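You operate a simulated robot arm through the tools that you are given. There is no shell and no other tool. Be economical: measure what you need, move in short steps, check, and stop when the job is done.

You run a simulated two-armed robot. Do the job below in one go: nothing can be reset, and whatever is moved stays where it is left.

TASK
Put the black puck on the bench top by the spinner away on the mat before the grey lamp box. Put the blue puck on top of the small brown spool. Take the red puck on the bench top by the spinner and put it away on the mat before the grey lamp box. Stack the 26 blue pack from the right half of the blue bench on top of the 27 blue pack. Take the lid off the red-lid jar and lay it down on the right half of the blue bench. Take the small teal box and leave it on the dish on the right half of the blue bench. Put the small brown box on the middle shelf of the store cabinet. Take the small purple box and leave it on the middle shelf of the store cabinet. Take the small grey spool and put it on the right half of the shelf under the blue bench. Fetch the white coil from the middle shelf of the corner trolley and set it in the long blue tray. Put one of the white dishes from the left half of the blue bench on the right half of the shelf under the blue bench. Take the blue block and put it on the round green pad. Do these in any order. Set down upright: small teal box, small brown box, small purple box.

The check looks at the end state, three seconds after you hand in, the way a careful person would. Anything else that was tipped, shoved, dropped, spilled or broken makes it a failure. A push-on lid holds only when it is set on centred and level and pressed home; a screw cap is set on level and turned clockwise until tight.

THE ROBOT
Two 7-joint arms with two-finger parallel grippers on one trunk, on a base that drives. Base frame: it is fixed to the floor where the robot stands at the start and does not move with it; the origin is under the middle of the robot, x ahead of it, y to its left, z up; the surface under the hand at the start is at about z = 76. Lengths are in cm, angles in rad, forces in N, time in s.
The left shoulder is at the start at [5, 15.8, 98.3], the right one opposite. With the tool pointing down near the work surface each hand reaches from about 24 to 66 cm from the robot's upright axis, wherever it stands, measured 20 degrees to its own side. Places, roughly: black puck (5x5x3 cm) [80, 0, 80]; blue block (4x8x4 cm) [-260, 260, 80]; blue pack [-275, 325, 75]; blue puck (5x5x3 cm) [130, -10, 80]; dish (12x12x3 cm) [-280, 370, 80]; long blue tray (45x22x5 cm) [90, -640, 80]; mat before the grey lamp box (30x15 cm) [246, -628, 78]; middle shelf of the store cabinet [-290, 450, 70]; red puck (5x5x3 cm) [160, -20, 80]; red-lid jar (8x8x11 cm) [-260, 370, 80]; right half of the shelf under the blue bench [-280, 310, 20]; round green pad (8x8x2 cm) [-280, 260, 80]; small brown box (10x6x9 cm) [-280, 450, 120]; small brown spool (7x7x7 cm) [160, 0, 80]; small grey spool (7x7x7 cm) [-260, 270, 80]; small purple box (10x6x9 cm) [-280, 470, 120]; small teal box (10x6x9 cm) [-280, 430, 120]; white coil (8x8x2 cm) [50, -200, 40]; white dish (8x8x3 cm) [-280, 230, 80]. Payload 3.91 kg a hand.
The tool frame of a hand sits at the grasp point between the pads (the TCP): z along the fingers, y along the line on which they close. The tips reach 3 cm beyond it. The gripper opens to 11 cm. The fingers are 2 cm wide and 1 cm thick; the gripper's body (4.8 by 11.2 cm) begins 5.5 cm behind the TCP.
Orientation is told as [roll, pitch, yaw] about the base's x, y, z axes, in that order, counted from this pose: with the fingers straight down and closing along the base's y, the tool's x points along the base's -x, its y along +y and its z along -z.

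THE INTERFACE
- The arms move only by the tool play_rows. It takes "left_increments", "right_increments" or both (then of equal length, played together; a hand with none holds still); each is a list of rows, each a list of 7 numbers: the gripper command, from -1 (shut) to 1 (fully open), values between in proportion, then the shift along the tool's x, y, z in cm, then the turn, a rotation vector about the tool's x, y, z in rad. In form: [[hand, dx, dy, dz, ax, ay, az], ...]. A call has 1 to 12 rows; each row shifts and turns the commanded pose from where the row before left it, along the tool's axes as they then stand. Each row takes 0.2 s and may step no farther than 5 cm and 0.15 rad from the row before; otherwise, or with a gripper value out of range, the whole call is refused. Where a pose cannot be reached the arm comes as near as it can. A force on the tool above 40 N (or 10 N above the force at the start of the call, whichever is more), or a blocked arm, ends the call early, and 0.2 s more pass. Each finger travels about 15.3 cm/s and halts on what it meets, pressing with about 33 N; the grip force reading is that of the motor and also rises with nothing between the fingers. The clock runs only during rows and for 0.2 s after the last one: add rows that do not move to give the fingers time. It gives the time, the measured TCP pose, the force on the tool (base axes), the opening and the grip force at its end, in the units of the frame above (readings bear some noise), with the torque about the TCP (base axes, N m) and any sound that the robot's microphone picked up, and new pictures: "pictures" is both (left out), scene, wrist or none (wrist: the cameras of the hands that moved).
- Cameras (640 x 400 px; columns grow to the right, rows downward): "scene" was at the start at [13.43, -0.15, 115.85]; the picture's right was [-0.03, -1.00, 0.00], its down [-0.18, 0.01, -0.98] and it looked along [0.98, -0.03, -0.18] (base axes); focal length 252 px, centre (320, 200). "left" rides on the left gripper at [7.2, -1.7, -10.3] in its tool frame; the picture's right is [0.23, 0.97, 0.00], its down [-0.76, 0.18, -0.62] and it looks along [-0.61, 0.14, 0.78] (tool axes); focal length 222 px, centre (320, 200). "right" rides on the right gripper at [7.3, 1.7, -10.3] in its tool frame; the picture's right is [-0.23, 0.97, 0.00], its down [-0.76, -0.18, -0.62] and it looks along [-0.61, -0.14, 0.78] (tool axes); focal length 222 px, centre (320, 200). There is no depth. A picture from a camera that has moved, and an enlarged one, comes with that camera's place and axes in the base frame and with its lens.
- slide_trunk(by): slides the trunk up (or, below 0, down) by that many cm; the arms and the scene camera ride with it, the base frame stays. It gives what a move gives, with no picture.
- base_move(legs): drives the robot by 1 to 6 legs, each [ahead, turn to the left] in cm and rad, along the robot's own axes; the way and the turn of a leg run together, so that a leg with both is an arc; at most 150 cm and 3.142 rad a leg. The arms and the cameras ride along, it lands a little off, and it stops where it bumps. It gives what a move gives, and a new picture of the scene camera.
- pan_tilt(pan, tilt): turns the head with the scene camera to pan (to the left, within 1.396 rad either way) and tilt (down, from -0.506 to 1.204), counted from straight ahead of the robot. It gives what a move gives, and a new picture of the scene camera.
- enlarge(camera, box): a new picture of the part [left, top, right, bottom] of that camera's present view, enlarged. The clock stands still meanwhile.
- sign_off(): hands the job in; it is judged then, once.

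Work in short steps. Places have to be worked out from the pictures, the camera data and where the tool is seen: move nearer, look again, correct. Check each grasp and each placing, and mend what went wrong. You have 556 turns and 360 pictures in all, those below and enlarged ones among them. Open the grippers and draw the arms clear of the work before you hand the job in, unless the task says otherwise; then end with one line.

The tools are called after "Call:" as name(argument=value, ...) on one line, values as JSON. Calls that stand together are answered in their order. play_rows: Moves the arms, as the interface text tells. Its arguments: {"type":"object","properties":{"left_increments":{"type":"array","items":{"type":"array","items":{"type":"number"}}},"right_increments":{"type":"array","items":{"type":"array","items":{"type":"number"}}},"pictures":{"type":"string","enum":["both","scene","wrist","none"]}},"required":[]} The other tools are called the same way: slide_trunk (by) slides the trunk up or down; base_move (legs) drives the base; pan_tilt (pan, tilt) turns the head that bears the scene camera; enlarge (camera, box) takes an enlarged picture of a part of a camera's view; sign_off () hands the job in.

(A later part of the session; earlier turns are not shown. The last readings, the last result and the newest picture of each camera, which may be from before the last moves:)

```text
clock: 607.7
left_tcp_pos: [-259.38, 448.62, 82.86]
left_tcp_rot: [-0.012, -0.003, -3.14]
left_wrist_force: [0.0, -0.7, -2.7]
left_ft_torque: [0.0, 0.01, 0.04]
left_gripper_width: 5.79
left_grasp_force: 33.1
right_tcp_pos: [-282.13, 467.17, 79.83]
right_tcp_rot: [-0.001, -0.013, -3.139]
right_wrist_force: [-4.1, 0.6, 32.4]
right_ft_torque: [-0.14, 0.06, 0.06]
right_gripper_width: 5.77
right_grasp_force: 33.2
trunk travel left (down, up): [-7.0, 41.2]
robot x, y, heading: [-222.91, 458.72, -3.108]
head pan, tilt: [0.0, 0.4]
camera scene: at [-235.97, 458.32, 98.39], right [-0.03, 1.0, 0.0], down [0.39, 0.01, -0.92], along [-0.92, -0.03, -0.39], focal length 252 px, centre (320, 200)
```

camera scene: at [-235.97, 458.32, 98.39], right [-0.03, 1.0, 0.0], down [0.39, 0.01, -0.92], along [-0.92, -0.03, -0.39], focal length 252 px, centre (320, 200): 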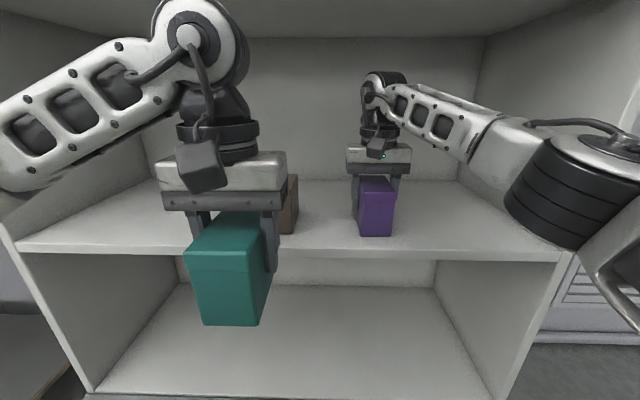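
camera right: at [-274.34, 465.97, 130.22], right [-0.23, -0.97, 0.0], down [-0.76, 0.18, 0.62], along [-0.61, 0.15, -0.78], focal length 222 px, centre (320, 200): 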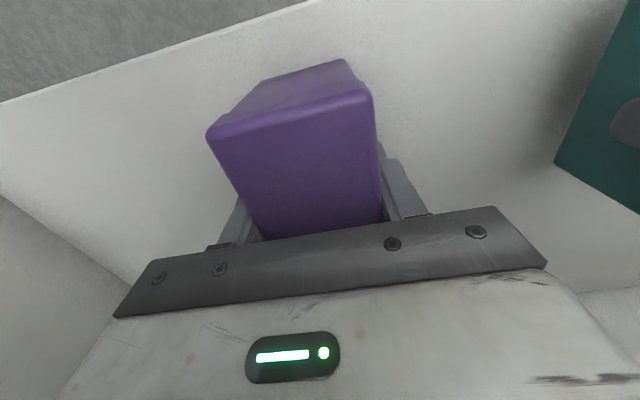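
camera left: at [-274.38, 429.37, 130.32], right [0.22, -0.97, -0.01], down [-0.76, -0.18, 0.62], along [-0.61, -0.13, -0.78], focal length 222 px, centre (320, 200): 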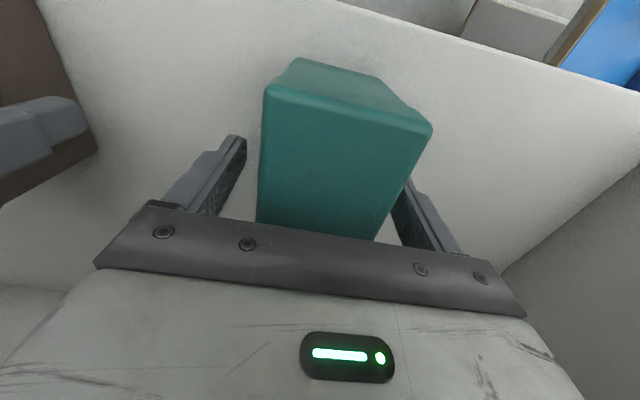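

Contact. Ease and open, then check.

Call:
play_rows(right_increments=[[0.0, 0, 0, -0.3, 0, 0, 0], [0.2, 0, 0, 0, 0, 0, 0], [0.5, 0, 0, 0, 0, 0, 0], [0.75, 0, 0, 0, 0, 0, 0], [0.75, 0, 0, 0, 0, 0, 0], [0.75, 0, 0, -0.3, 0, 0, 0]], pictures="both")

```text
clock: 609.1
left_tcp_pos: [-259.61, 448.65, 82.75]
left_tcp_rot: [-0.012, -0.001, -3.14]
left_wrist_force: [-0.4, 0.1, -0.1]
left_ft_torque: [0.0, -0.02, 0.02]
left_gripper_width: 5.8
left_grasp_force: 33.1
right_tcp_pos: [-282.25, 467.17, 79.89]
right_tcp_rot: [-0.003, 0.0, -3.14]
right_wrist_force: [-0.2, 0.3, -0.7]
right_ft_torque: [-0.04, -0.02, 0.04]
right_gripper_width: 9.65
right_grasp_force: 0.1
trunk travel left (down, up): [-7.0, 41.2]
robot x, y, heading: [-223.05, 458.95, -3.108]
head pan, tilt: [0.0, 0.4]
camera scene: at [-236.17, 458.34, 98.33], right [-0.03, 1.0, 0.0], down [0.39, 0.01, -0.92], along [-0.92, -0.03, -0.39], focal length 252 px, centre (320, 200)
camera right: at [-275.1, 465.33, 90.1], right [-0.23, -0.97, 0.0], down [-0.76, 0.18, 0.62], along [-0.61, 0.14, -0.78], focal length 222 px, centre (320, 200)
```

scene: 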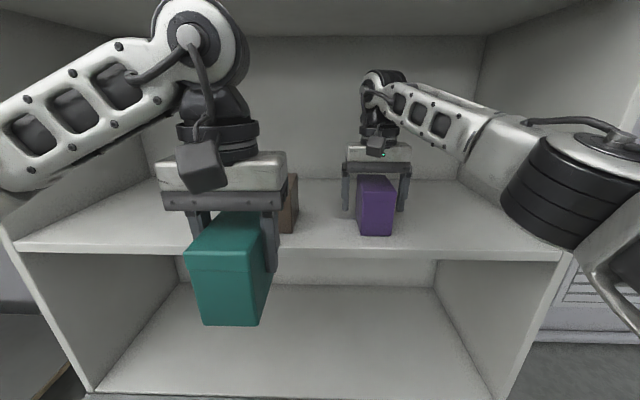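
right: 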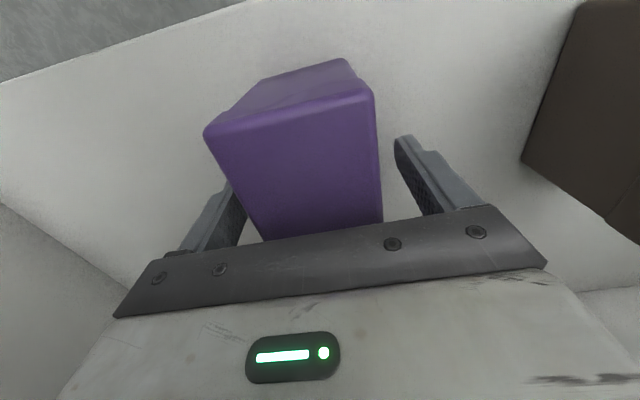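

Purple stands on the middle shelf. I back out, retract the right hand, raise the trunk to normal, and go to the dish with the teal box.

Call:
base_move(legs=[[-38, 0]])

Call:
play_rows(right_increments=[[0.3, 4.5, 0, -2, 0, 0, 0], [0.3, 4.5, 0, -2, 0, 0, 0], [0.3, 4.5, 0, -2, 0, 0, 0], [0.3, 4.5, 0, 0, 0, 0, 0], [0.3, 4.5, 0, 0, 0, 0, 0]], pictures="none")

Call:
slide_trunk(by=15.5)

Call:
base_move(legs=[[0, 1.54], [76, 0], [0, -1.571]])

Call:
pan_tilt(pan=0.1, tilt=0.65)

```text
clock: 611.5
left_tcp_pos: [-221.16, 449.88, 82.81]
left_tcp_rot: [-0.012, 0.0, -3.135]
left_wrist_force: [-0.1, -0.1, -1.4]
left_ft_torque: [-0.03, -0.02, -0.01]
left_gripper_width: 5.79
left_grasp_force: 32.9
right_tcp_pos: [-243.98, 468.29, 79.78]
right_tcp_rot: [-0.001, 0.001, -3.136]
right_wrist_force: [-0.1, 0.6, 0.5]
right_ft_torque: [0.04, -0.04, 0.01]
right_gripper_width: 9.63
right_grasp_force: 0.0
trunk travel left (down, up): [-7.0, 41.2]
robot x, y, heading: [-184.88, 459.68, -3.103]
head pan, tilt: [0.0, 0.4]
camera scene: at [-197.84, 459.64, 98.33], right [-0.04, 1.0, 0.0], down [0.39, 0.01, -0.92], along [-0.92, -0.04, -0.39], focal length 252 px, centre (320, 200)
```

scene: 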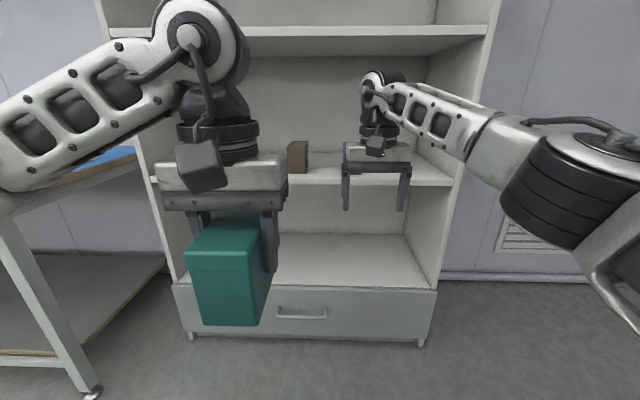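

```text
clock: 612.7
left_tcp_pos: [-221.07, 449.74, 82.69]
left_tcp_rot: [-0.012, 0.0, -3.138]
left_wrist_force: [-0.8, 0.2, -1.3]
left_ft_torque: [-0.01, 0.0, 0.04]
left_gripper_width: 5.76
left_grasp_force: 32.8
right_tcp_pos: [-221.48, 468.59, 86.19]
right_tcp_rot: [0.0, 0.0, -3.137]
right_wrist_force: [-0.1, 0.0, -0.6]
right_ft_torque: [-0.04, -0.01, 0.0]
right_gripper_width: 7.16
right_grasp_force: 0.0
trunk travel left (down, up): [-7.0, 41.2]
robot x, y, heading: [-184.95, 460.37, -3.1]
head pan, tilt: [0.0, 0.4]
```

```text
clock: 614.5
left_tcp_pos: [-221.29, 449.73, 98.34]
left_tcp_rot: [-0.012, 0.0, -3.133]
left_wrist_force: [0.1, 0.7, -2.3]
left_ft_torque: [0.01, 0.02, 0.0]
left_gripper_width: 5.8
left_grasp_force: 33.0
right_tcp_pos: [-221.59, 468.72, 101.59]
right_tcp_rot: [-0.002, 0.001, -3.135]
right_wrist_force: [0.0, 0.2, 0.6]
right_ft_torque: [0.0, 0.0, -0.01]
right_gripper_width: 7.14
right_grasp_force: 0.0
trunk travel left (down, up): [-22.5, 25.7]
robot x, y, heading: [-184.4, 460.23, -3.108]
head pan, tilt: [0.0, 0.4]
```

```text
clock: 626.0
left_tcp_pos: [-225.16, 376.98, 98.24]
left_tcp_rot: [-0.013, 0.001, 3.091]
left_wrist_force: [0.4, -0.3, -0.9]
left_ft_torque: [-0.01, -0.03, 0.0]
left_gripper_width: 5.77
left_grasp_force: 33.4
right_tcp_pos: [-224.51, 395.89, 101.74]
right_tcp_rot: [-0.003, -0.001, 3.092]
right_wrist_force: [0.2, 0.4, -1.4]
right_ft_torque: [0.0, 0.02, -0.01]
right_gripper_width: 7.16
right_grasp_force: 0.0
trunk travel left (down, up): [-22.5, 25.7]
robot x, y, heading: [-187.95, 385.11, 3.126]
head pan, tilt: [0.0, 0.4]
camera scene: at [-201.31, 385.51, 113.83], right [0.02, 1.0, 0.0], down [0.39, -0.01, -0.92], along [-0.92, 0.02, -0.39], focal length 252 px, centre (320, 200)
```

scene: 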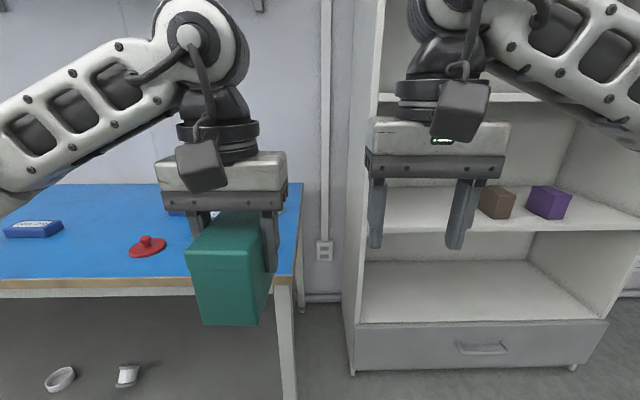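

```text
clock: 626.7
left_tcp_pos: [-225.16, 376.9, 98.21]
left_tcp_rot: [-0.012, 0.0, 3.091]
left_wrist_force: [-0.7, -0.3, -1.2]
left_ft_torque: [0.03, -0.01, 0.0]
left_gripper_width: 5.8
left_grasp_force: 32.6
right_tcp_pos: [-224.45, 395.72, 101.57]
right_tcp_rot: [-0.002, 0.0, 3.093]
right_wrist_force: [0.3, 0.4, 0.4]
right_ft_torque: [-0.02, 0.01, 0.0]
right_gripper_width: 7.16
right_grasp_force: 0.0
trunk travel left (down, up): [-22.5, 25.7]
robot x, y, heading: [-188.17, 385.27, 3.126]
head pan, tilt: [0.099, 0.649]
camera scene: at [-200.7, 384.63, 111.58], right [-0.08, 1.0, 0.0], down [0.6, 0.05, -0.8], along [-0.79, -0.06, -0.6], focal length 252 px, centre (320, 200)
```

scene: 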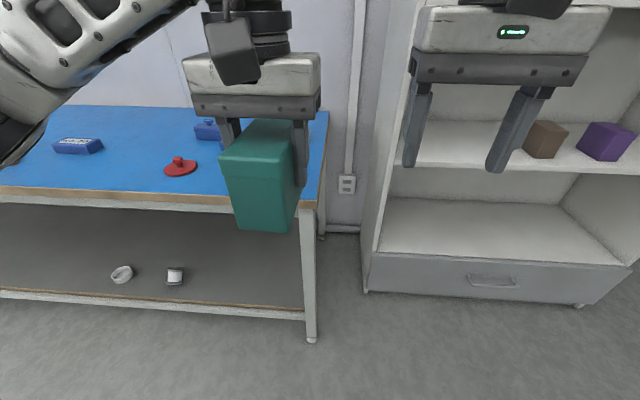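

The dish (hidden now) is at (−279.2,368.1). I raise the teal box a little and drive forward 30 cm.

Call:
play_rows(left_increments=[[0.0, 0, 0, -1.5, 0, 0, -0.05], [0.0, 0, 0, -1.5, 0, 0, 0]], pictures="none")

Call:
base_move(legs=[[30, 0]])

```text
clock: 627.3
left_tcp_pos: [-225.23, 376.88, 101.03]
left_tcp_rot: [-0.012, 0.001, -3.141]
left_wrist_force: [0.6, 0.0, -1.6]
left_ft_torque: [0.01, -0.02, -0.01]
left_gripper_width: 5.8
left_grasp_force: 33.0
right_tcp_pos: [-224.37, 395.76, 101.6]
right_tcp_rot: [-0.001, 0.002, 3.092]
right_wrist_force: [0.1, 1.1, -0.3]
right_ft_torque: [0.0, 0.0, 0.01]
right_gripper_width: 7.15
right_grasp_force: 0.0
trunk travel left (down, up): [-22.5, 25.7]
robot x, y, heading: [-188.3, 384.8, 3.125]
head pan, tilt: [0.099, 0.649]
```

```text
clock: 629.4
left_tcp_pos: [-255.87, 377.97, 101.27]
left_tcp_rot: [-0.013, 0.001, 3.132]
left_wrist_force: [-0.3, -0.1, -1.9]
left_ft_torque: [0.02, -0.01, -0.04]
left_gripper_width: 5.8
left_grasp_force: 32.8
right_tcp_pos: [-254.83, 396.75, 101.55]
right_tcp_rot: [-0.002, -0.001, 3.08]
right_wrist_force: [0.3, -0.2, -0.5]
right_ft_torque: [0.05, 0.01, 0.01]
right_gripper_width: 7.14
right_grasp_force: 0.0
trunk travel left (down, up): [-22.5, 25.7]
robot x, y, heading: [-218.95, 385.67, 3.113]
head pan, tilt: [0.099, 0.649]
camera scene: at [-231.31, 385.49, 111.57], right [-0.07, 1.0, 0.0], down [0.6, 0.04, -0.8], along [-0.79, -0.06, -0.6], focal length 252 px, centre (320, 200)
```

scene: 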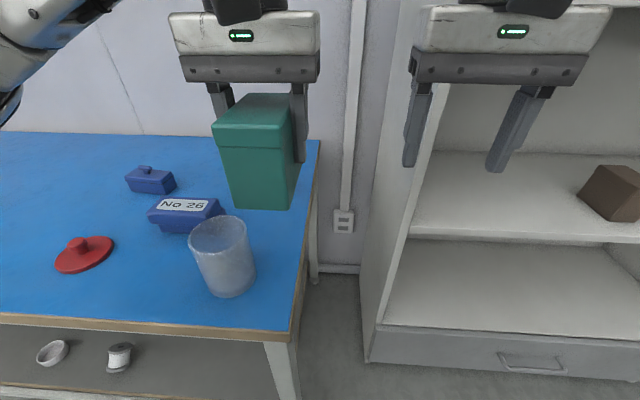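

Extend the left hand over the dish position (TCP −278.6,368.1), keeping z≈99 over the jar.

Call:
play_rows(left_increments=[[0.0, -4.4, 2.0, 0, 0, 0, 0], [0.0, -4.5, 2.0, 0, 0, 0, 0], [0.0, -4.5, 2.0, 0, 0, 0, 0], [0.0, -4.5, 2.0, 1, 0, 0, 0], [0.0, -4.5, 2.0, 1, 0, 0, 0], [0.0, 0, 0, 0, 0, 0, 0]], pictures="both")

```text
refused: row 4 steps farther than a row can; nothing moved
```

Call:
play_rows(left_increments=[[0.0, -4.4, 2.0, 0, 0, 0, 0], [0.0, -4.5, 2.0, 0, 0, 0, 0], [0.0, -4.5, 2.0, 0, 0, 0, 0], [0.0, -4.5, 2.0, 0.5, 0, 0, 0], [0.0, -4.5, 2.0, 0.5, 0, 0, 0], [0.0, 0, 0, 1, 0, 0, 0]], pictures="both")

```text
clock: 630.8
left_tcp_pos: [-278.48, 368.33, 98.77]
left_tcp_rot: [-0.009, 0.002, 3.13]
left_wrist_force: [0.3, 0.1, -1.8]
left_ft_torque: [-0.04, -0.02, -0.01]
left_gripper_width: 5.77
left_grasp_force: 32.3
right_tcp_pos: [-254.81, 396.82, 101.66]
right_tcp_rot: [-0.002, -0.001, 3.08]
right_wrist_force: [0.6, -1.1, 0.3]
right_ft_torque: [-0.02, -0.03, 0.02]
right_gripper_width: 7.16
right_grasp_force: 0.0
trunk travel left (down, up): [-22.5, 25.7]
robot x, y, heading: [-218.64, 385.78, 3.114]
head pan, tilt: [0.099, 0.649]
camera scene: at [-231.31, 385.48, 111.58], right [-0.07, 1.0, 0.0], down [0.6, 0.04, -0.8], along [-0.79, -0.06, -0.6], focal length 252 px, centre (320, 200)
camera left: at [-271.38, 369.72, 109.13], right [0.22, -0.98, -0.01], down [-0.76, -0.18, 0.62], along [-0.61, -0.13, -0.78], focal length 222 px, centre (320, 200)
```

scene: 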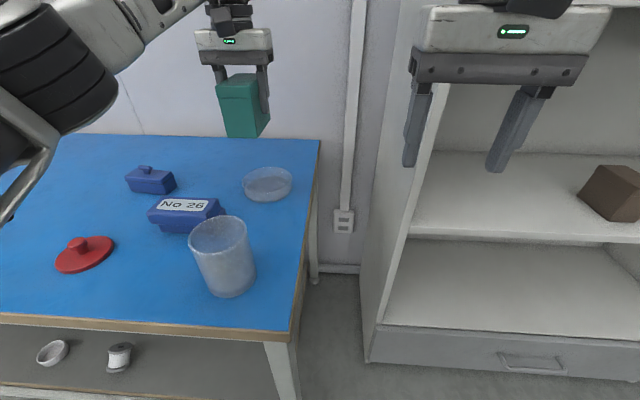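
left: 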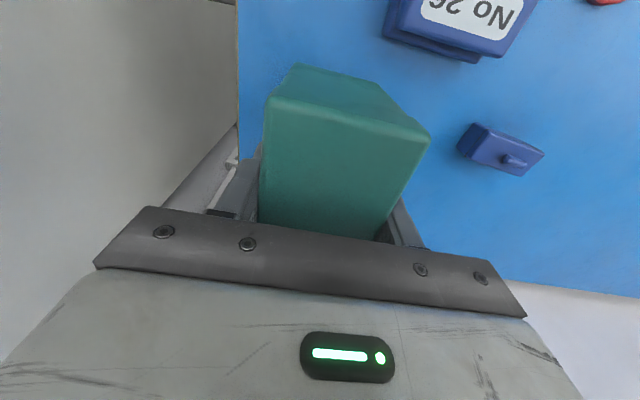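

Call:
enlarge(camera="scene", box=[180, 60, 340, 230])

```text
2.35 times, centred on (260, 145) of scene
camera zoom: at [-231.31, 385.48, 111.58], right [-0.07, 1.0, 0.0], down [0.6, 0.04, -0.8], along [-0.79, -0.06, -0.6], focal length 594 px, centre (461, 329)
```

zoom: 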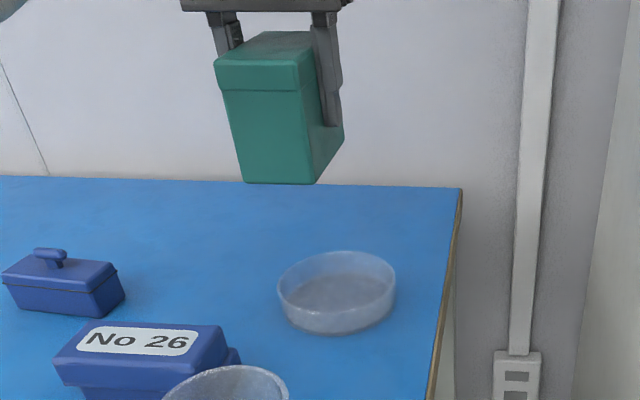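

Estimates differ by about a centimetre; I lower the box to just above the rim for a direct comparison.

Call:
play_rows(left_increments=[[0.0, -0.3, -0.7, 3, 0, 0, 0], [0.0, 0, 0, 3.5, 0, 0, 0], [0.0, 0, 0, 2.8, 0, 0, 0], [0.0, 0, 0, 0, 0, 0, 0]], pictures="none")

Call:
enlarge(camera="scene", box=[200, 90, 330, 220])

Call:
enlarge(camera="left", box=[160, 0, 520, 260])

```text
clock: 631.8
left_tcp_pos: [-278.65, 369.12, 89.63]
left_tcp_rot: [-0.012, 0.0, 3.13]
left_wrist_force: [-0.6, 0.3, -2.2]
left_ft_torque: [0.0, 0.0, -0.01]
left_gripper_width: 5.78
left_grasp_force: 32.1
right_tcp_pos: [-254.86, 396.89, 101.51]
right_tcp_rot: [0.0, 0.001, 3.082]
right_wrist_force: [0.1, 0.3, 0.2]
right_ft_torque: [-0.02, -0.01, 0.0]
right_gripper_width: 7.16
right_grasp_force: 0.1
trunk travel left (down, up): [-22.5, 25.7]
robot x, y, heading: [-218.64, 386.2, 3.111]
head pan, tilt: [0.099, 0.649]
```

```text
3.08 times, centred on (265, 155) of scene
camera zoom: at [-231.3, 385.48, 111.58], right [-0.07, 1.0, 0.0], down [0.6, 0.04, -0.8], along [-0.79, -0.06, -0.6], focal length 777 px, centre (489, 338)
```

zoom: 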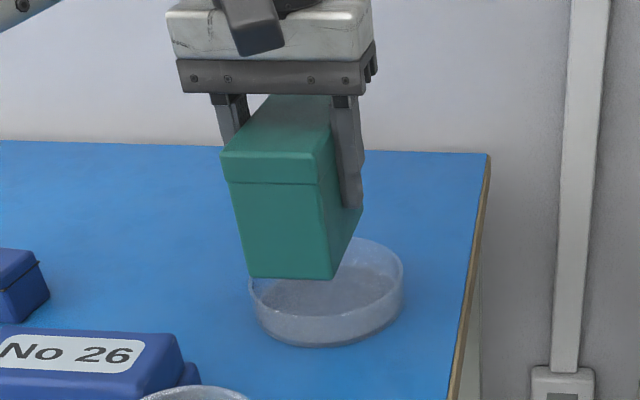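

```text
1.54 times, centred on (340, 130) of left
camera zoom: at [-271.55, 370.6, 99.95], right [0.22, -0.98, -0.01], down [-0.76, -0.18, 0.62], along [-0.61, -0.13, -0.78], focal length 342 px, centre (289, 308)
```

zoom: 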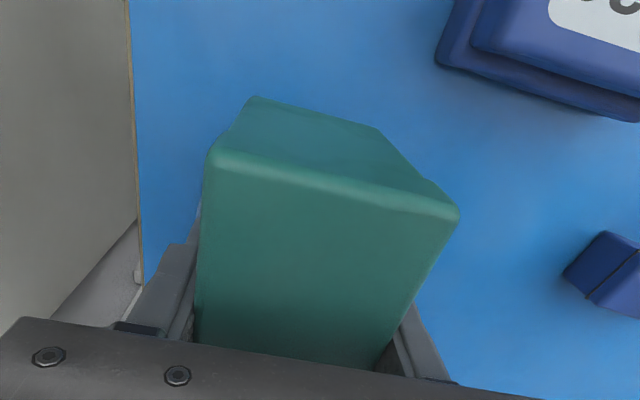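

Corrected dish centre ≈(−280.1,369.4). I shift the box by (−0.8,+0.3) and lower toward the dish floor.

Call:
play_rows(left_increments=[[0.0, -0.8, -0.3, 0.8, 0, 0, 0], [0.0, 0, 0, 0.8, 0, 0, 0], [0.0, 0, 0, 0, 0, 0, 0]], pictures="none")

Call:
enlarge(camera="scene", box=[200, 90, 330, 220])

```text
clock: 632.6
left_tcp_pos: [-279.44, 369.58, 87.92]
left_tcp_rot: [-0.012, 0.003, 3.132]
left_wrist_force: [-0.6, 0.4, -1.3]
left_ft_torque: [-0.02, 0.01, 0.01]
left_gripper_width: 5.75
left_grasp_force: 32.5
right_tcp_pos: [-254.85, 396.99, 101.7]
right_tcp_rot: [-0.002, 0.0, 3.08]
right_wrist_force: [0.0, -0.3, 0.0]
right_ft_torque: [-0.04, 0.02, 0.02]
right_gripper_width: 7.17
right_grasp_force: 0.0
trunk travel left (down, up): [-22.5, 25.7]
robot x, y, heading: [-218.73, 386.08, 3.114]
head pan, tilt: [0.099, 0.649]
```

```text
3.08 times, centred on (265, 155) of scene
camera zoom: at [-231.3, 385.48, 111.58], right [-0.07, 1.0, 0.0], down [0.6, 0.04, -0.8], along [-0.79, -0.06, -0.6], focal length 777 px, centre (489, 338)
```

zoom: 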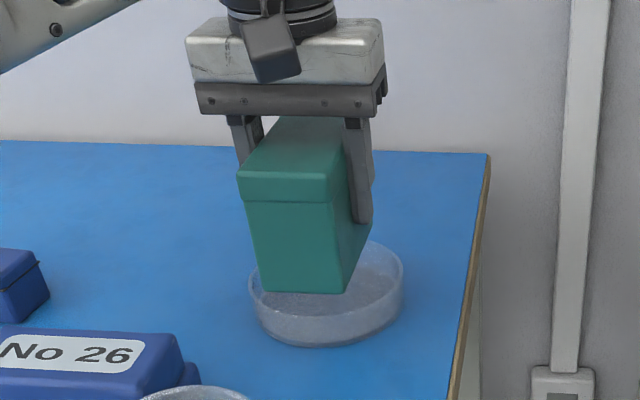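

By projection the box is still ~0.6 cm too near and 0.35 cm too far −y. Trim and lower onto the dish.

Call:
play_rows(left_increments=[[0.0, -0.6, -0.35, 0.6, 0, 0, 0], [0.0, 0, 0, 0.6, 0, 0, 0], [0.0, 0, 0, 0.4, 0, 0, 0], [0.0, 0, 0, 0, 0, 0, 0]], pictures="none")

Call:
enlarge(camera="scene", box=[200, 90, 330, 220])

```text
clock: 633.6
left_tcp_pos: [-280.03, 369.82, 86.48]
left_tcp_rot: [-0.012, 0.002, 3.132]
left_wrist_force: [1.0, 0.1, -2.5]
left_ft_torque: [0.01, -0.01, -0.01]
left_gripper_width: 5.78
left_grasp_force: 33.2
right_tcp_pos: [-254.79, 396.93, 101.61]
right_tcp_rot: [-0.001, 0.002, 3.081]
right_wrist_force: [-0.3, -0.4, 0.6]
right_ft_torque: [-0.01, 0.01, 0.02]
right_gripper_width: 7.15
right_grasp_force: 0.1
trunk travel left (down, up): [-22.5, 25.7]
robot x, y, heading: [-218.65, 386.07, 3.116]
head pan, tilt: [0.099, 0.649]
```

```text
3.08 times, centred on (265, 155) of scene
camera zoom: at [-231.3, 385.49, 111.58], right [-0.07, 1.0, 0.0], down [0.6, 0.04, -0.8], along [-0.79, -0.06, -0.6], focal length 777 px, centre (489, 338)
```

zoom: 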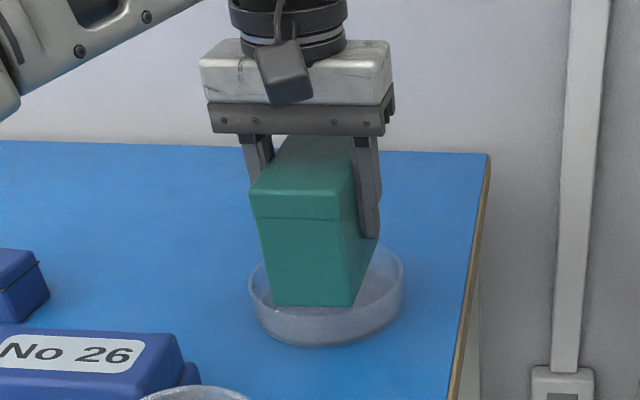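

Centred over the rim. I lower gently and feel whether it goes inside or rests on the rim.

Call:
play_rows(left_increments=[[0.0, 0, 0, 0.2, 0, 0, 0], [0.0, 0, 0, 0.2, 0, 0, 0], [0.0, 0, 0, 0.2, 0, 0, 0], [0.0, 0, 0, 0.2, 0, 0, 0], [0.0, 0, 0, 0.2, 0, 0, 0], [0.0, 0, 0, 0, 0, 0, 0]], pictures="none")

Call:
enlarge(camera="scene", box=[210, 110, 310, 220])

```text
clock: 635.0
left_tcp_pos: [-280.1, 369.88, 85.62]
left_tcp_rot: [-0.012, -0.001, 3.132]
left_wrist_force: [0.1, 0.3, -2.4]
left_ft_torque: [-0.02, 0.01, 0.0]
left_gripper_width: 5.8
left_grasp_force: 32.8
right_tcp_pos: [-254.88, 397.06, 101.6]
right_tcp_rot: [-0.001, 0.0, 3.08]
right_wrist_force: [0.6, -0.2, -0.6]
right_ft_torque: [0.02, 0.02, 0.02]
right_gripper_width: 7.15
right_grasp_force: 0.2
trunk travel left (down, up): [-22.5, 25.7]
robot x, y, heading: [-218.74, 385.64, 3.113]
head pan, tilt: [0.099, 0.649]
```

```text
3.64 times, centred on (260, 165) of scene
camera zoom: at [-231.3, 385.49, 111.58], right [-0.07, 1.0, 0.0], down [0.6, 0.04, -0.8], along [-0.79, -0.06, -0.6], focal length 918 px, centre (538, 327)
```

zoom: 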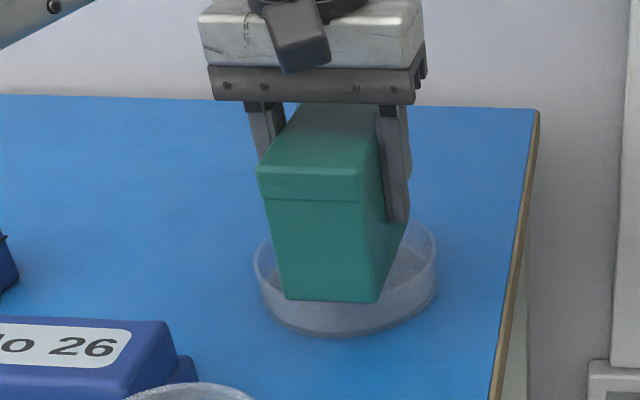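

Call:
play_rows(left_increments=[[0.0, 0, 0, 0.2, 0, 0, 0], [0.0, 0, 0, 0.2, 0, 0, 0], [0.0, 0, 0, 0.2, 0, 0, 0], [0.0, 0, 0, 0.2, 0, 0, 0], [0.0, 0, 0, 0.2, 0, 0, 0], [0.0, 0, 0, 0, 0, 0, 0]], pictures="none")

Call:
enlarge(camera="scene", box=[210, 110, 310, 220])

```text
clock: 636.4
left_tcp_pos: [-280.04, 369.85, 84.8]
left_tcp_rot: [-0.013, -0.002, 3.131]
left_wrist_force: [1.1, -1.8, 9.1]
left_ft_torque: [-0.43, -0.39, -0.09]
left_gripper_width: 5.78
left_grasp_force: 32.5
right_tcp_pos: [-254.68, 396.94, 101.62]
right_tcp_rot: [-0.001, -0.002, 3.08]
right_wrist_force: [0.0, 0.1, 0.3]
right_ft_torque: [-0.01, 0.01, -0.04]
right_gripper_width: 7.14
right_grasp_force: 0.0
trunk travel left (down, up): [-22.5, 25.7]
robot x, y, heading: [-218.96, 385.77, 3.111]
head pan, tilt: [0.099, 0.649]
```

```text
3.64 times, centred on (260, 165) of scene
camera zoom: at [-231.22, 385.49, 111.61], right [-0.07, 1.0, 0.0], down [0.6, 0.04, -0.8], along [-0.8, -0.06, -0.6], focal length 918 px, centre (538, 327)
```

zoom: 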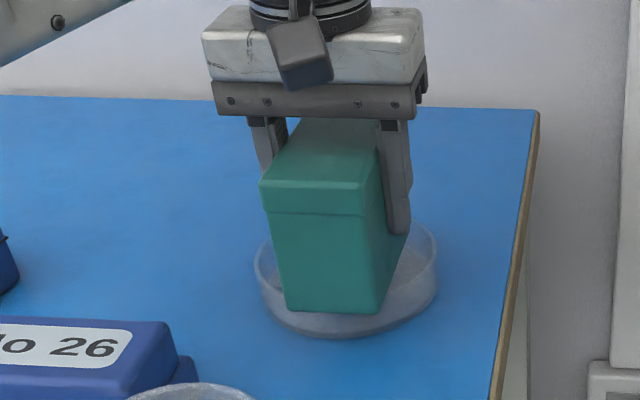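

Contact at 9 N, but it is unclear whether on the floor or the rim. I bring the right wrist camera closer for a look.

Call:
play_rows(right_increments=[[0.3, -2, 3, 0, 0, 0, 0], [0.3, -2, 3, 0, 0, 0, 0], [0.3, -2, 3, 0, 0, 0, 0], [0.3, 0, 2, 0, 0, 0, 0]], pictures="wrist")

```text
clock: 637.4
left_tcp_pos: [-280.1, 369.98, 84.75]
left_tcp_rot: [-0.013, -0.002, 3.13]
left_wrist_force: [0.3, -2.1, 14.3]
left_ft_torque: [-0.56, -0.49, -0.04]
left_gripper_width: 5.79
left_grasp_force: 32.9
right_tcp_pos: [-261.52, 386.24, 101.69]
right_tcp_rot: [-0.002, -0.001, 3.08]
right_wrist_force: [-0.4, 0.7, -0.5]
right_ft_torque: [-0.03, 0.03, 0.0]
right_gripper_width: 7.17
right_grasp_force: 0.0
trunk travel left (down, up): [-22.5, 25.7]
robot x, y, heading: [-218.85, 385.91, 3.113]
head pan, tilt: [0.099, 0.649]
camera right: at [-254.42, 384.03, 112.09], right [-0.29, -0.96, 0.0], down [-0.75, 0.22, 0.63], along [-0.6, 0.18, -0.78], focal length 222 px, centre (320, 200)
```

right: 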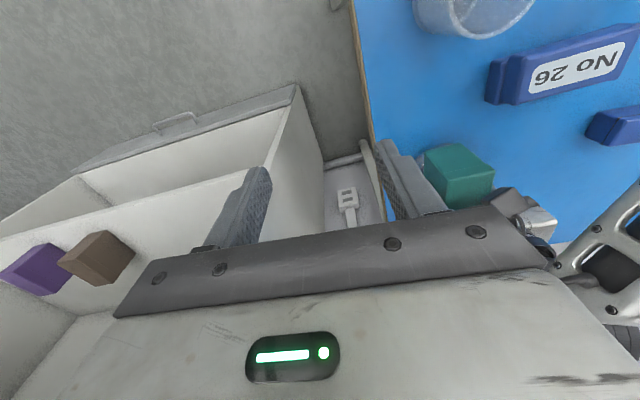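

The torque (−0.56,−0.49 Nm at 14 N) says only the front-left corner touches – the rim. I raise, shift (−0.3,+0.4), and lower again.

Call:
play_rows(left_increments=[[0.0, 0, 0, -1.2, 0, 0, 0], [0.0, -0.3, -0.4, 0, 0, 0, 0], [0.0, 0, 0, 0.5, 0, 0, 0], [0.0, 0, 0, 0.3, 0, 0, 0], [0.0, 0, 0, 0.2, 0, 0, 0], [0.0, 0, 0, 0.2, 0, 0, 0], [0.0, 0, 0, 0.2, 0, 0, 0], [0.0, 0, 0, 0, 0, 0, 0]], pictures="none")

```text
clock: 639.2
left_tcp_pos: [-280.35, 370.23, 84.73]
left_tcp_rot: [-0.012, -0.004, 3.132]
left_wrist_force: [-2.6, -3.3, 19.1]
left_ft_torque: [-0.67, -0.6, -0.16]
left_gripper_width: 5.75
left_grasp_force: 33.5
right_tcp_pos: [-261.45, 386.33, 101.82]
right_tcp_rot: [-0.003, -0.001, 3.08]
right_wrist_force: [0.1, 0.2, -0.6]
right_ft_torque: [0.0, -0.01, 0.0]
right_gripper_width: 7.17
right_grasp_force: 0.1
trunk travel left (down, up): [-22.5, 25.7]
robot x, y, heading: [-218.8, 385.77, 3.111]
head pan, tilt: [0.099, 0.649]
```

Call:
enlarge(camera="scene", box=[235, 140, 305, 210])

```text
5.71 times, centred on (270, 175) of scene
camera zoom: at [-231.16, 385.51, 111.63], right [-0.07, 1.0, 0.0], down [0.6, 0.04, -0.8], along [-0.8, -0.06, -0.6], focal length 1443 px, centre (606, 343)
```

zoom: 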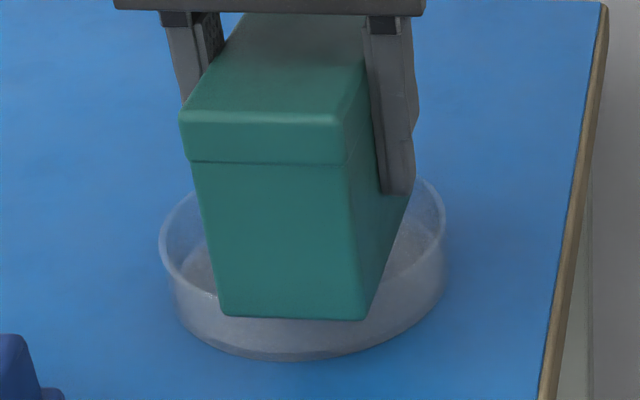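

The front edge sits on the rim's front. The box nearly equals the dish diameter, so I centre it: raise, shift (−0.7,−0.35), lower, and use the torque balance.

Call:
play_rows(left_increments=[[0.0, 0, 0, -0.8, 0, 0, 0], [0.0, -0.7, 0.35, 0, 0, 0, 0], [0.0, 0, 0, 0.3, 0, 0, 0], [0.0, 0, 0, 0.2, 0, 0, 0], [0.0, 0, 0, 0.2, 0, 0, 0], [0.0, 0, 0, 0, 0, 0, 0]], pictures="none")

Call:
enlarge(camera="scene", box=[235, 140, 305, 210])

```text
clock: 640.6
left_tcp_pos: [-281.12, 369.98, 84.62]
left_tcp_rot: [-0.012, -0.003, 3.13]
left_wrist_force: [-0.2, -0.2, 15.6]
left_ft_torque: [-0.41, -0.67, 0.01]
left_gripper_width: 5.78
left_grasp_force: 32.4
right_tcp_pos: [-261.47, 386.24, 101.86]
right_tcp_rot: [-0.002, -0.003, 3.081]
right_wrist_force: [0.1, 0.2, -0.2]
right_ft_torque: [-0.01, 0.0, -0.03]
right_gripper_width: 7.15
right_grasp_force: 0.1
trunk travel left (down, up): [-22.5, 25.7]
robot x, y, heading: [-218.6, 385.5, 3.107]
head pan, tilt: [0.099, 0.649]
```

```text
5.71 times, centred on (270, 175) of scene
camera zoom: at [-231.17, 385.53, 111.62], right [-0.07, 1.0, 0.0], down [0.6, 0.04, -0.8], along [-0.8, -0.06, -0.6], focal length 1443 px, centre (606, 343)
```

zoom: 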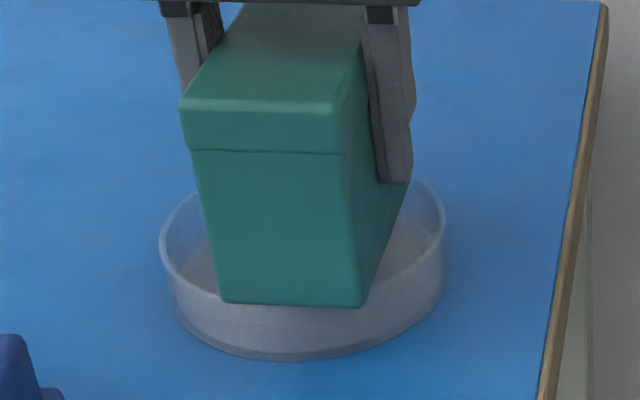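

The contact height is the same at every offset, suggesting the flat dish floor. I release gently and look.

Call:
play_rows(left_increments=[[0.0, 0, 0, -0.1, 0, 0, 0], [0.1, 0, 0, 0, 0, 0, 0], [0.15, 0, 0, 0, 0, 0, 0], [0.2, 0, 0, 0, 0, 0, 0], [0.3, 0, 0, 0, 0, 0, 0], [0.3, 0, 0, 0, 0, 0, 0]], pictures="none")

Call:
enlarge(camera="scene", box=[225, 120, 305, 210])

```text
clock: 642.0
left_tcp_pos: [-281.06, 369.92, 84.62]
left_tcp_rot: [-0.013, 0.0, 3.131]
left_wrist_force: [0.1, 0.9, -0.4]
left_ft_torque: [-0.02, 0.0, 0.02]
left_gripper_width: 7.15
left_grasp_force: 0.1
right_tcp_pos: [-261.6, 386.36, 101.67]
right_tcp_rot: [-0.002, 0.0, 3.08]
right_wrist_force: [0.3, -0.2, 0.0]
right_ft_torque: [0.02, 0.0, 0.0]
right_gripper_width: 7.17
right_grasp_force: 0.1
trunk travel left (down, up): [-22.5, 25.7]
robot x, y, heading: [-218.83, 386.24, 3.112]
head pan, tilt: [0.099, 0.649]
```

```text
4.44 times, centred on (265, 165) of scene
camera zoom: at [-231.29, 385.49, 111.58], right [-0.07, 1.0, 0.0], down [0.6, 0.04, -0.8], along [-0.79, -0.06, -0.6], focal length 1122 px, centre (564, 356)
```

zoom: 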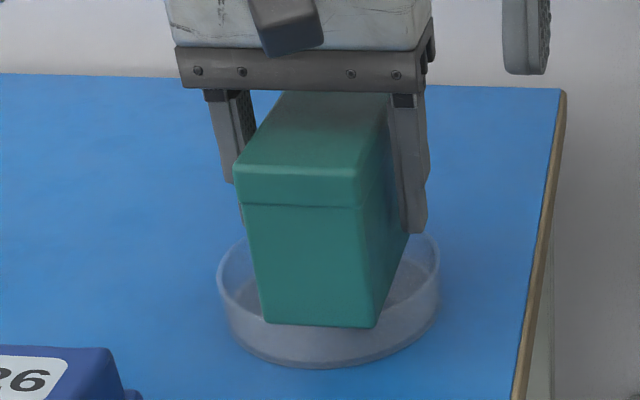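

The box stands upright in the dish. I open a bit more and lift the left hand straight up, then retract both hands.

Call:
play_rows(left_increments=[[0.5, 0, 0, 0, 0, 0, 0], [0.5, 0, 0, 0, 0, 0, 0], [0.5, 0, 0, -1, 0, 0, 0], [0.5, 0, 0, -3, 0, 0, 0], [0.5, 0, 0, -3.5, 0, 0, 0], [0.5, 0, 0, -3.5, 0, 0, 0], [0.5, 0.5, 0, -3, 0, 0, 0], [0.5, 2, 0, -2, 0, 0, 0]], pictures="both")

```text
clock: 643.8
left_tcp_pos: [-278.31, 369.72, 97.76]
left_tcp_rot: [-0.012, 0.0, 3.131]
left_wrist_force: [0.1, 1.0, -0.2]
left_ft_torque: [0.0, 0.02, 0.02]
left_gripper_width: 8.25
left_grasp_force: 0.0
left hand out of reach, approached as far as the arm can: row 6, 7
right_tcp_pos: [-261.63, 386.33, 101.78]
right_tcp_rot: [-0.002, 0.0, 3.08]
right_wrist_force: [1.0, 0.8, -0.1]
right_ft_torque: [0.0, 0.01, 0.02]
right_gripper_width: 7.14
right_grasp_force: 0.0
trunk travel left (down, up): [-22.5, 25.7]
robot x, y, heading: [-218.92, 386.1, 3.109]
head pan, tilt: [0.099, 0.649]
camera scene: at [-231.27, 385.54, 111.58], right [-0.07, 1.0, 0.0], down [0.6, 0.04, -0.8], along [-0.79, -0.06, -0.6], focal length 252 px, centre (320, 200)
camera left: at [-271.26, 371.09, 108.06], right [0.22, -0.98, -0.01], down [-0.76, -0.18, 0.62], along [-0.61, -0.13, -0.78], focal length 222 px, centre (320, 200)
```

scene: 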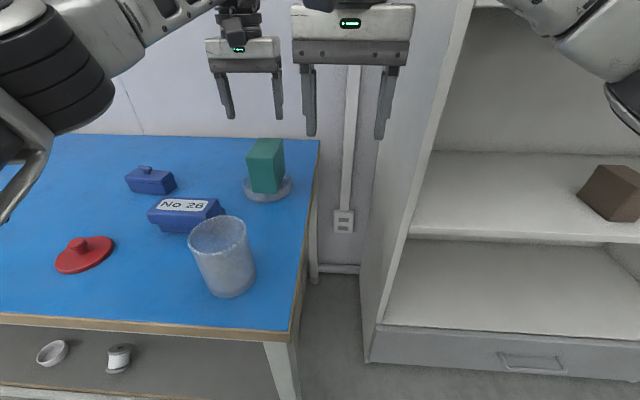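
left: 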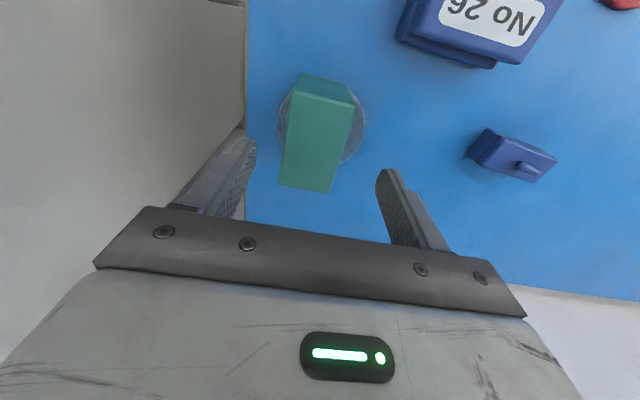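

Call:
enlarge(camera="scene", box=[120, 120, 340, 290])

Call:
enlarge(camera="left", box=[240, 50, 400, 210])

```text
2.35 times, centred on (230, 205) of scene
camera zoom: at [-231.27, 385.54, 111.58], right [-0.07, 1.0, 0.0], down [0.6, 0.04, -0.8], along [-0.79, -0.06, -0.6], focal length 594 px, centre (532, 188)
```

zoom: 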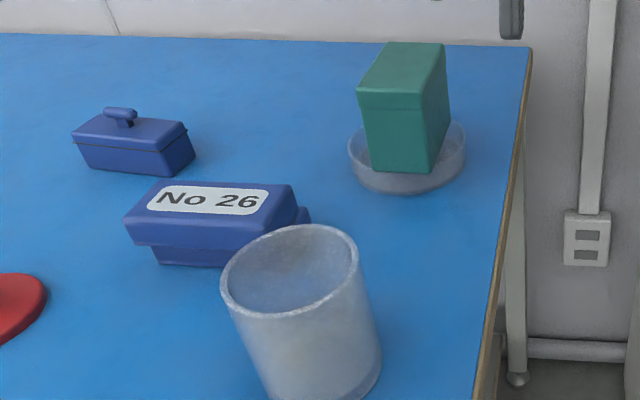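

```text
2.50 times, centred on (320, 130) of left
camera zoom: at [-271.26, 371.09, 108.06], right [0.22, -0.98, -0.01], down [-0.76, -0.18, 0.62], along [-0.61, -0.13, -0.78], focal length 555 px, centre (320, 375)
```

zoom: 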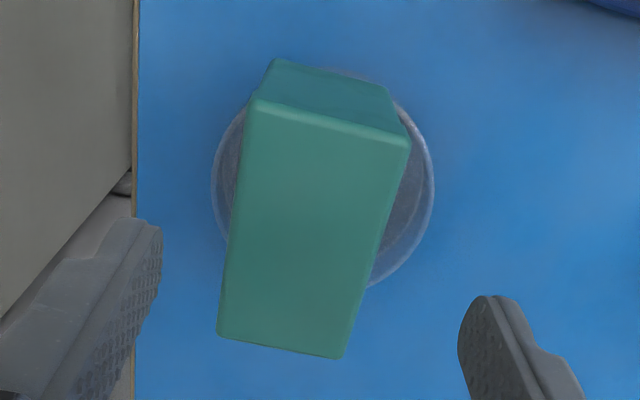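

Teal stands centred in the dish, the stack, lid and jar look right. I retract both arms, back off, and take a final look at bench and shelf.

Call:
play_rows(left_increments=[[0.5, 4.5, 0, 0, 0, 0, 0], [0.5, 4.5, 0, 0, 0, 0, 0], [0.5, 4.5, 0, 0, 0, 0, 0], [0.5, 4.5, 0, 0, 0, 0, 0], [0.5, 4.5, 0, 0, 0, 0, 0]], right_increments=[[0.5, 3, -3, 0, 0, 0, 0], [0.5, 3, -3, 0, 0, 0, 0], [0.5, 3, -3, 0, 0, 0, 0], [0.5, 0, 0, 0, 0, 0, 0], [0.5, 0, 0, 0, 0, 0, 0]], pictures="none")

Call:
base_move(legs=[[-60, 0], [0, 1.0], [40, 0], [0, -1.0]])

Call:
enlarge(camera="scene", box=[0, 80, 640, 380])

```text
clock: 645.0
left_tcp_pos: [-255.88, 368.97, 97.32]
left_tcp_rot: [-0.012, 0.001, 3.134]
left_wrist_force: [-0.1, 0.1, -0.5]
left_ft_torque: [-0.01, 0.03, -0.02]
left_gripper_width: 8.25
left_grasp_force: 0.1
right_tcp_pos: [-251.92, 394.83, 101.52]
right_tcp_rot: [-0.002, 0.001, 3.082]
right_wrist_force: [0.4, 0.0, -0.5]
right_ft_torque: [-0.02, 0.01, 0.0]
right_gripper_width: 8.24
right_grasp_force: 0.1
trunk travel left (down, up): [-22.5, 25.7]
robot x, y, heading: [-218.92, 385.86, 3.113]
head pan, tilt: [0.099, 0.649]
```

```text
clock: 655.6
left_tcp_pos: [-218.71, 334.91, 97.4]
left_tcp_rot: [-0.013, 0.001, 3.116]
left_wrist_force: [-0.7, 1.0, 0.2]
left_ft_torque: [0.03, -0.02, 0.02]
left_gripper_width: 8.25
left_grasp_force: 0.0
right_tcp_pos: [-214.28, 360.68, 101.46]
right_tcp_rot: [-0.002, -0.001, 3.066]
right_wrist_force: [-0.1, 0.6, 0.5]
right_ft_torque: [0.0, -0.03, 0.02]
right_gripper_width: 8.29
right_grasp_force: 0.1
trunk travel left (down, up): [-22.5, 25.7]
robot x, y, heading: [-181.31, 351.34, 3.096]
head pan, tilt: [0.099, 0.649]
camera scene: at [-193.78, 350.95, 111.58], right [-0.06, 1.0, 0.0], down [0.6, 0.03, -0.8], along [-0.8, -0.04, -0.6], focal length 252 px, centre (320, 200)
```

scene: 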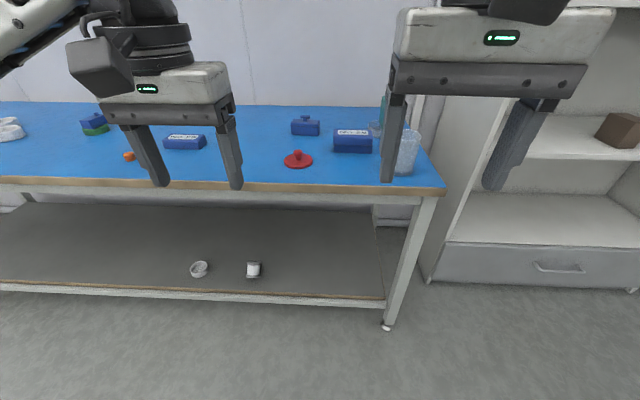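

```text
1.00 times, centred on (320, 230) of scene (not enlarged: the box is as wide or as high as the picture)
camera zoom: at [-193.78, 350.95, 111.58], right [-0.06, 1.0, 0.0], down [0.6, 0.03, -0.8], along [-0.8, -0.04, -0.6], focal length 252 px, centre (320, 170)
```

zoom: 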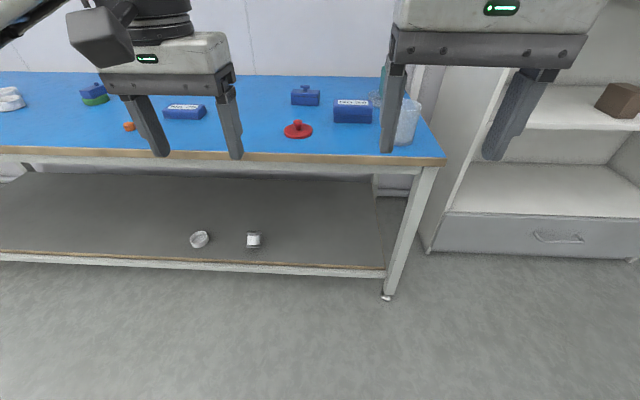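

Call:
enlarge(camera="scene", box=[160, 230, 300, 310])

```text
4.57 times, centred on (230, 270) of scene
camera zoom: at [-193.78, 350.95, 111.58], right [-0.06, 1.0, 0.0], down [0.6, 0.03, -0.8], along [-0.8, -0.04, -0.6], focal length 1154 px, centre (731, -120)
```

zoom: 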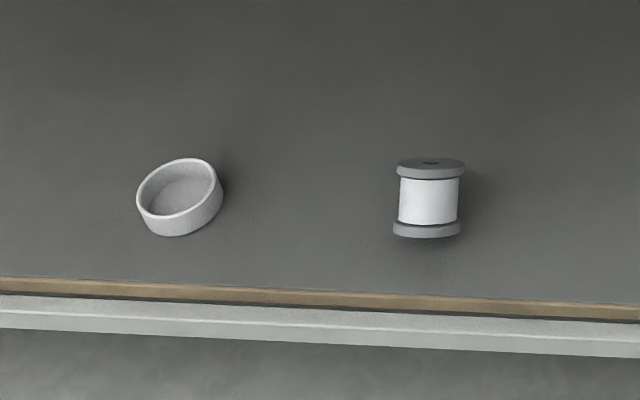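

The spool's attitude is unclear. I lower the trunk for a flatter view of the shelf.

Call:
slide_trunk(by=-22)

Call:
pan_tilt(pan=0.4, tilt=0.7)

Call:
enlarge(camera="scene", box=[240, 140, 400, 240])

```text
clock: 658.0
left_tcp_pos: [-218.66, 334.89, 75.36]
left_tcp_rot: [-0.011, 0.0, 3.115]
left_wrist_force: [0.0, -0.6, 0.2]
left_ft_torque: [0.0, 0.0, 0.01]
left_gripper_width: 8.25
left_grasp_force: 0.1
right_tcp_pos: [-214.34, 360.56, 79.4]
right_tcp_rot: [-0.001, 0.001, 3.067]
right_wrist_force: [0.3, -0.8, 0.0]
right_ft_torque: [0.0, -0.03, 0.0]
right_gripper_width: 8.25
right_grasp_force: 0.1
trunk travel left (down, up): [-0.5, 47.7]
robot x, y, heading: [-181.28, 351.23, 3.094]
head pan, tilt: [0.099, 0.649]
```

```text
clock: 658.8
left_tcp_pos: [-218.59, 334.87, 75.29]
left_tcp_rot: [-0.012, 0.0, 3.116]
left_wrist_force: [0.1, 0.4, -0.3]
left_ft_torque: [0.0, -0.03, 0.02]
left_gripper_width: 8.25
left_grasp_force: 0.0
right_tcp_pos: [-214.37, 360.61, 79.36]
right_tcp_rot: [-0.001, -0.002, 3.067]
right_wrist_force: [-0.3, 0.6, 0.4]
right_ft_torque: [0.02, -0.04, 0.01]
right_gripper_width: 8.24
right_grasp_force: 0.0
trunk travel left (down, up): [-0.5, 47.7]
robot x, y, heading: [-180.9, 351.06, 3.101]
head pan, tilt: [0.4, 0.7]
camera scene: at [-193.08, 348.48, 89.15], right [-0.35, 0.94, 0.0], down [0.6, 0.22, -0.77], along [-0.72, -0.27, -0.64], focal length 252 px, centre (320, 200)
```

scene: 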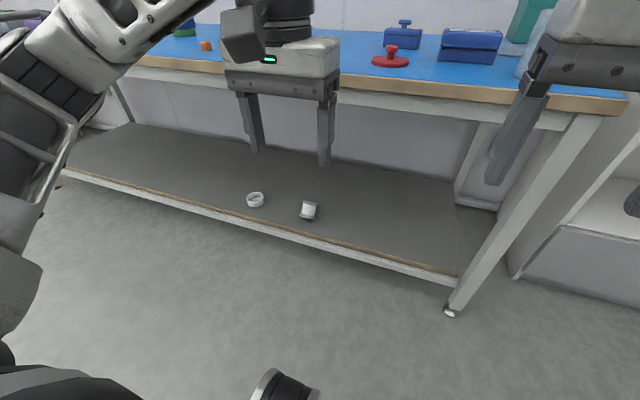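

```text
4.00 times, centred on (320, 190) of scene
camera zoom: at [-193.08, 348.48, 89.15], right [-0.35, 0.94, 0.0], down [0.6, 0.22, -0.77], along [-0.72, -0.27, -0.64], focal length 1010 px, centre (320, 240)
```

zoom: 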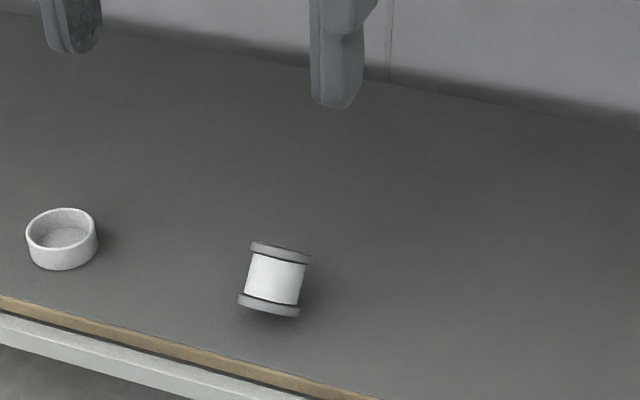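

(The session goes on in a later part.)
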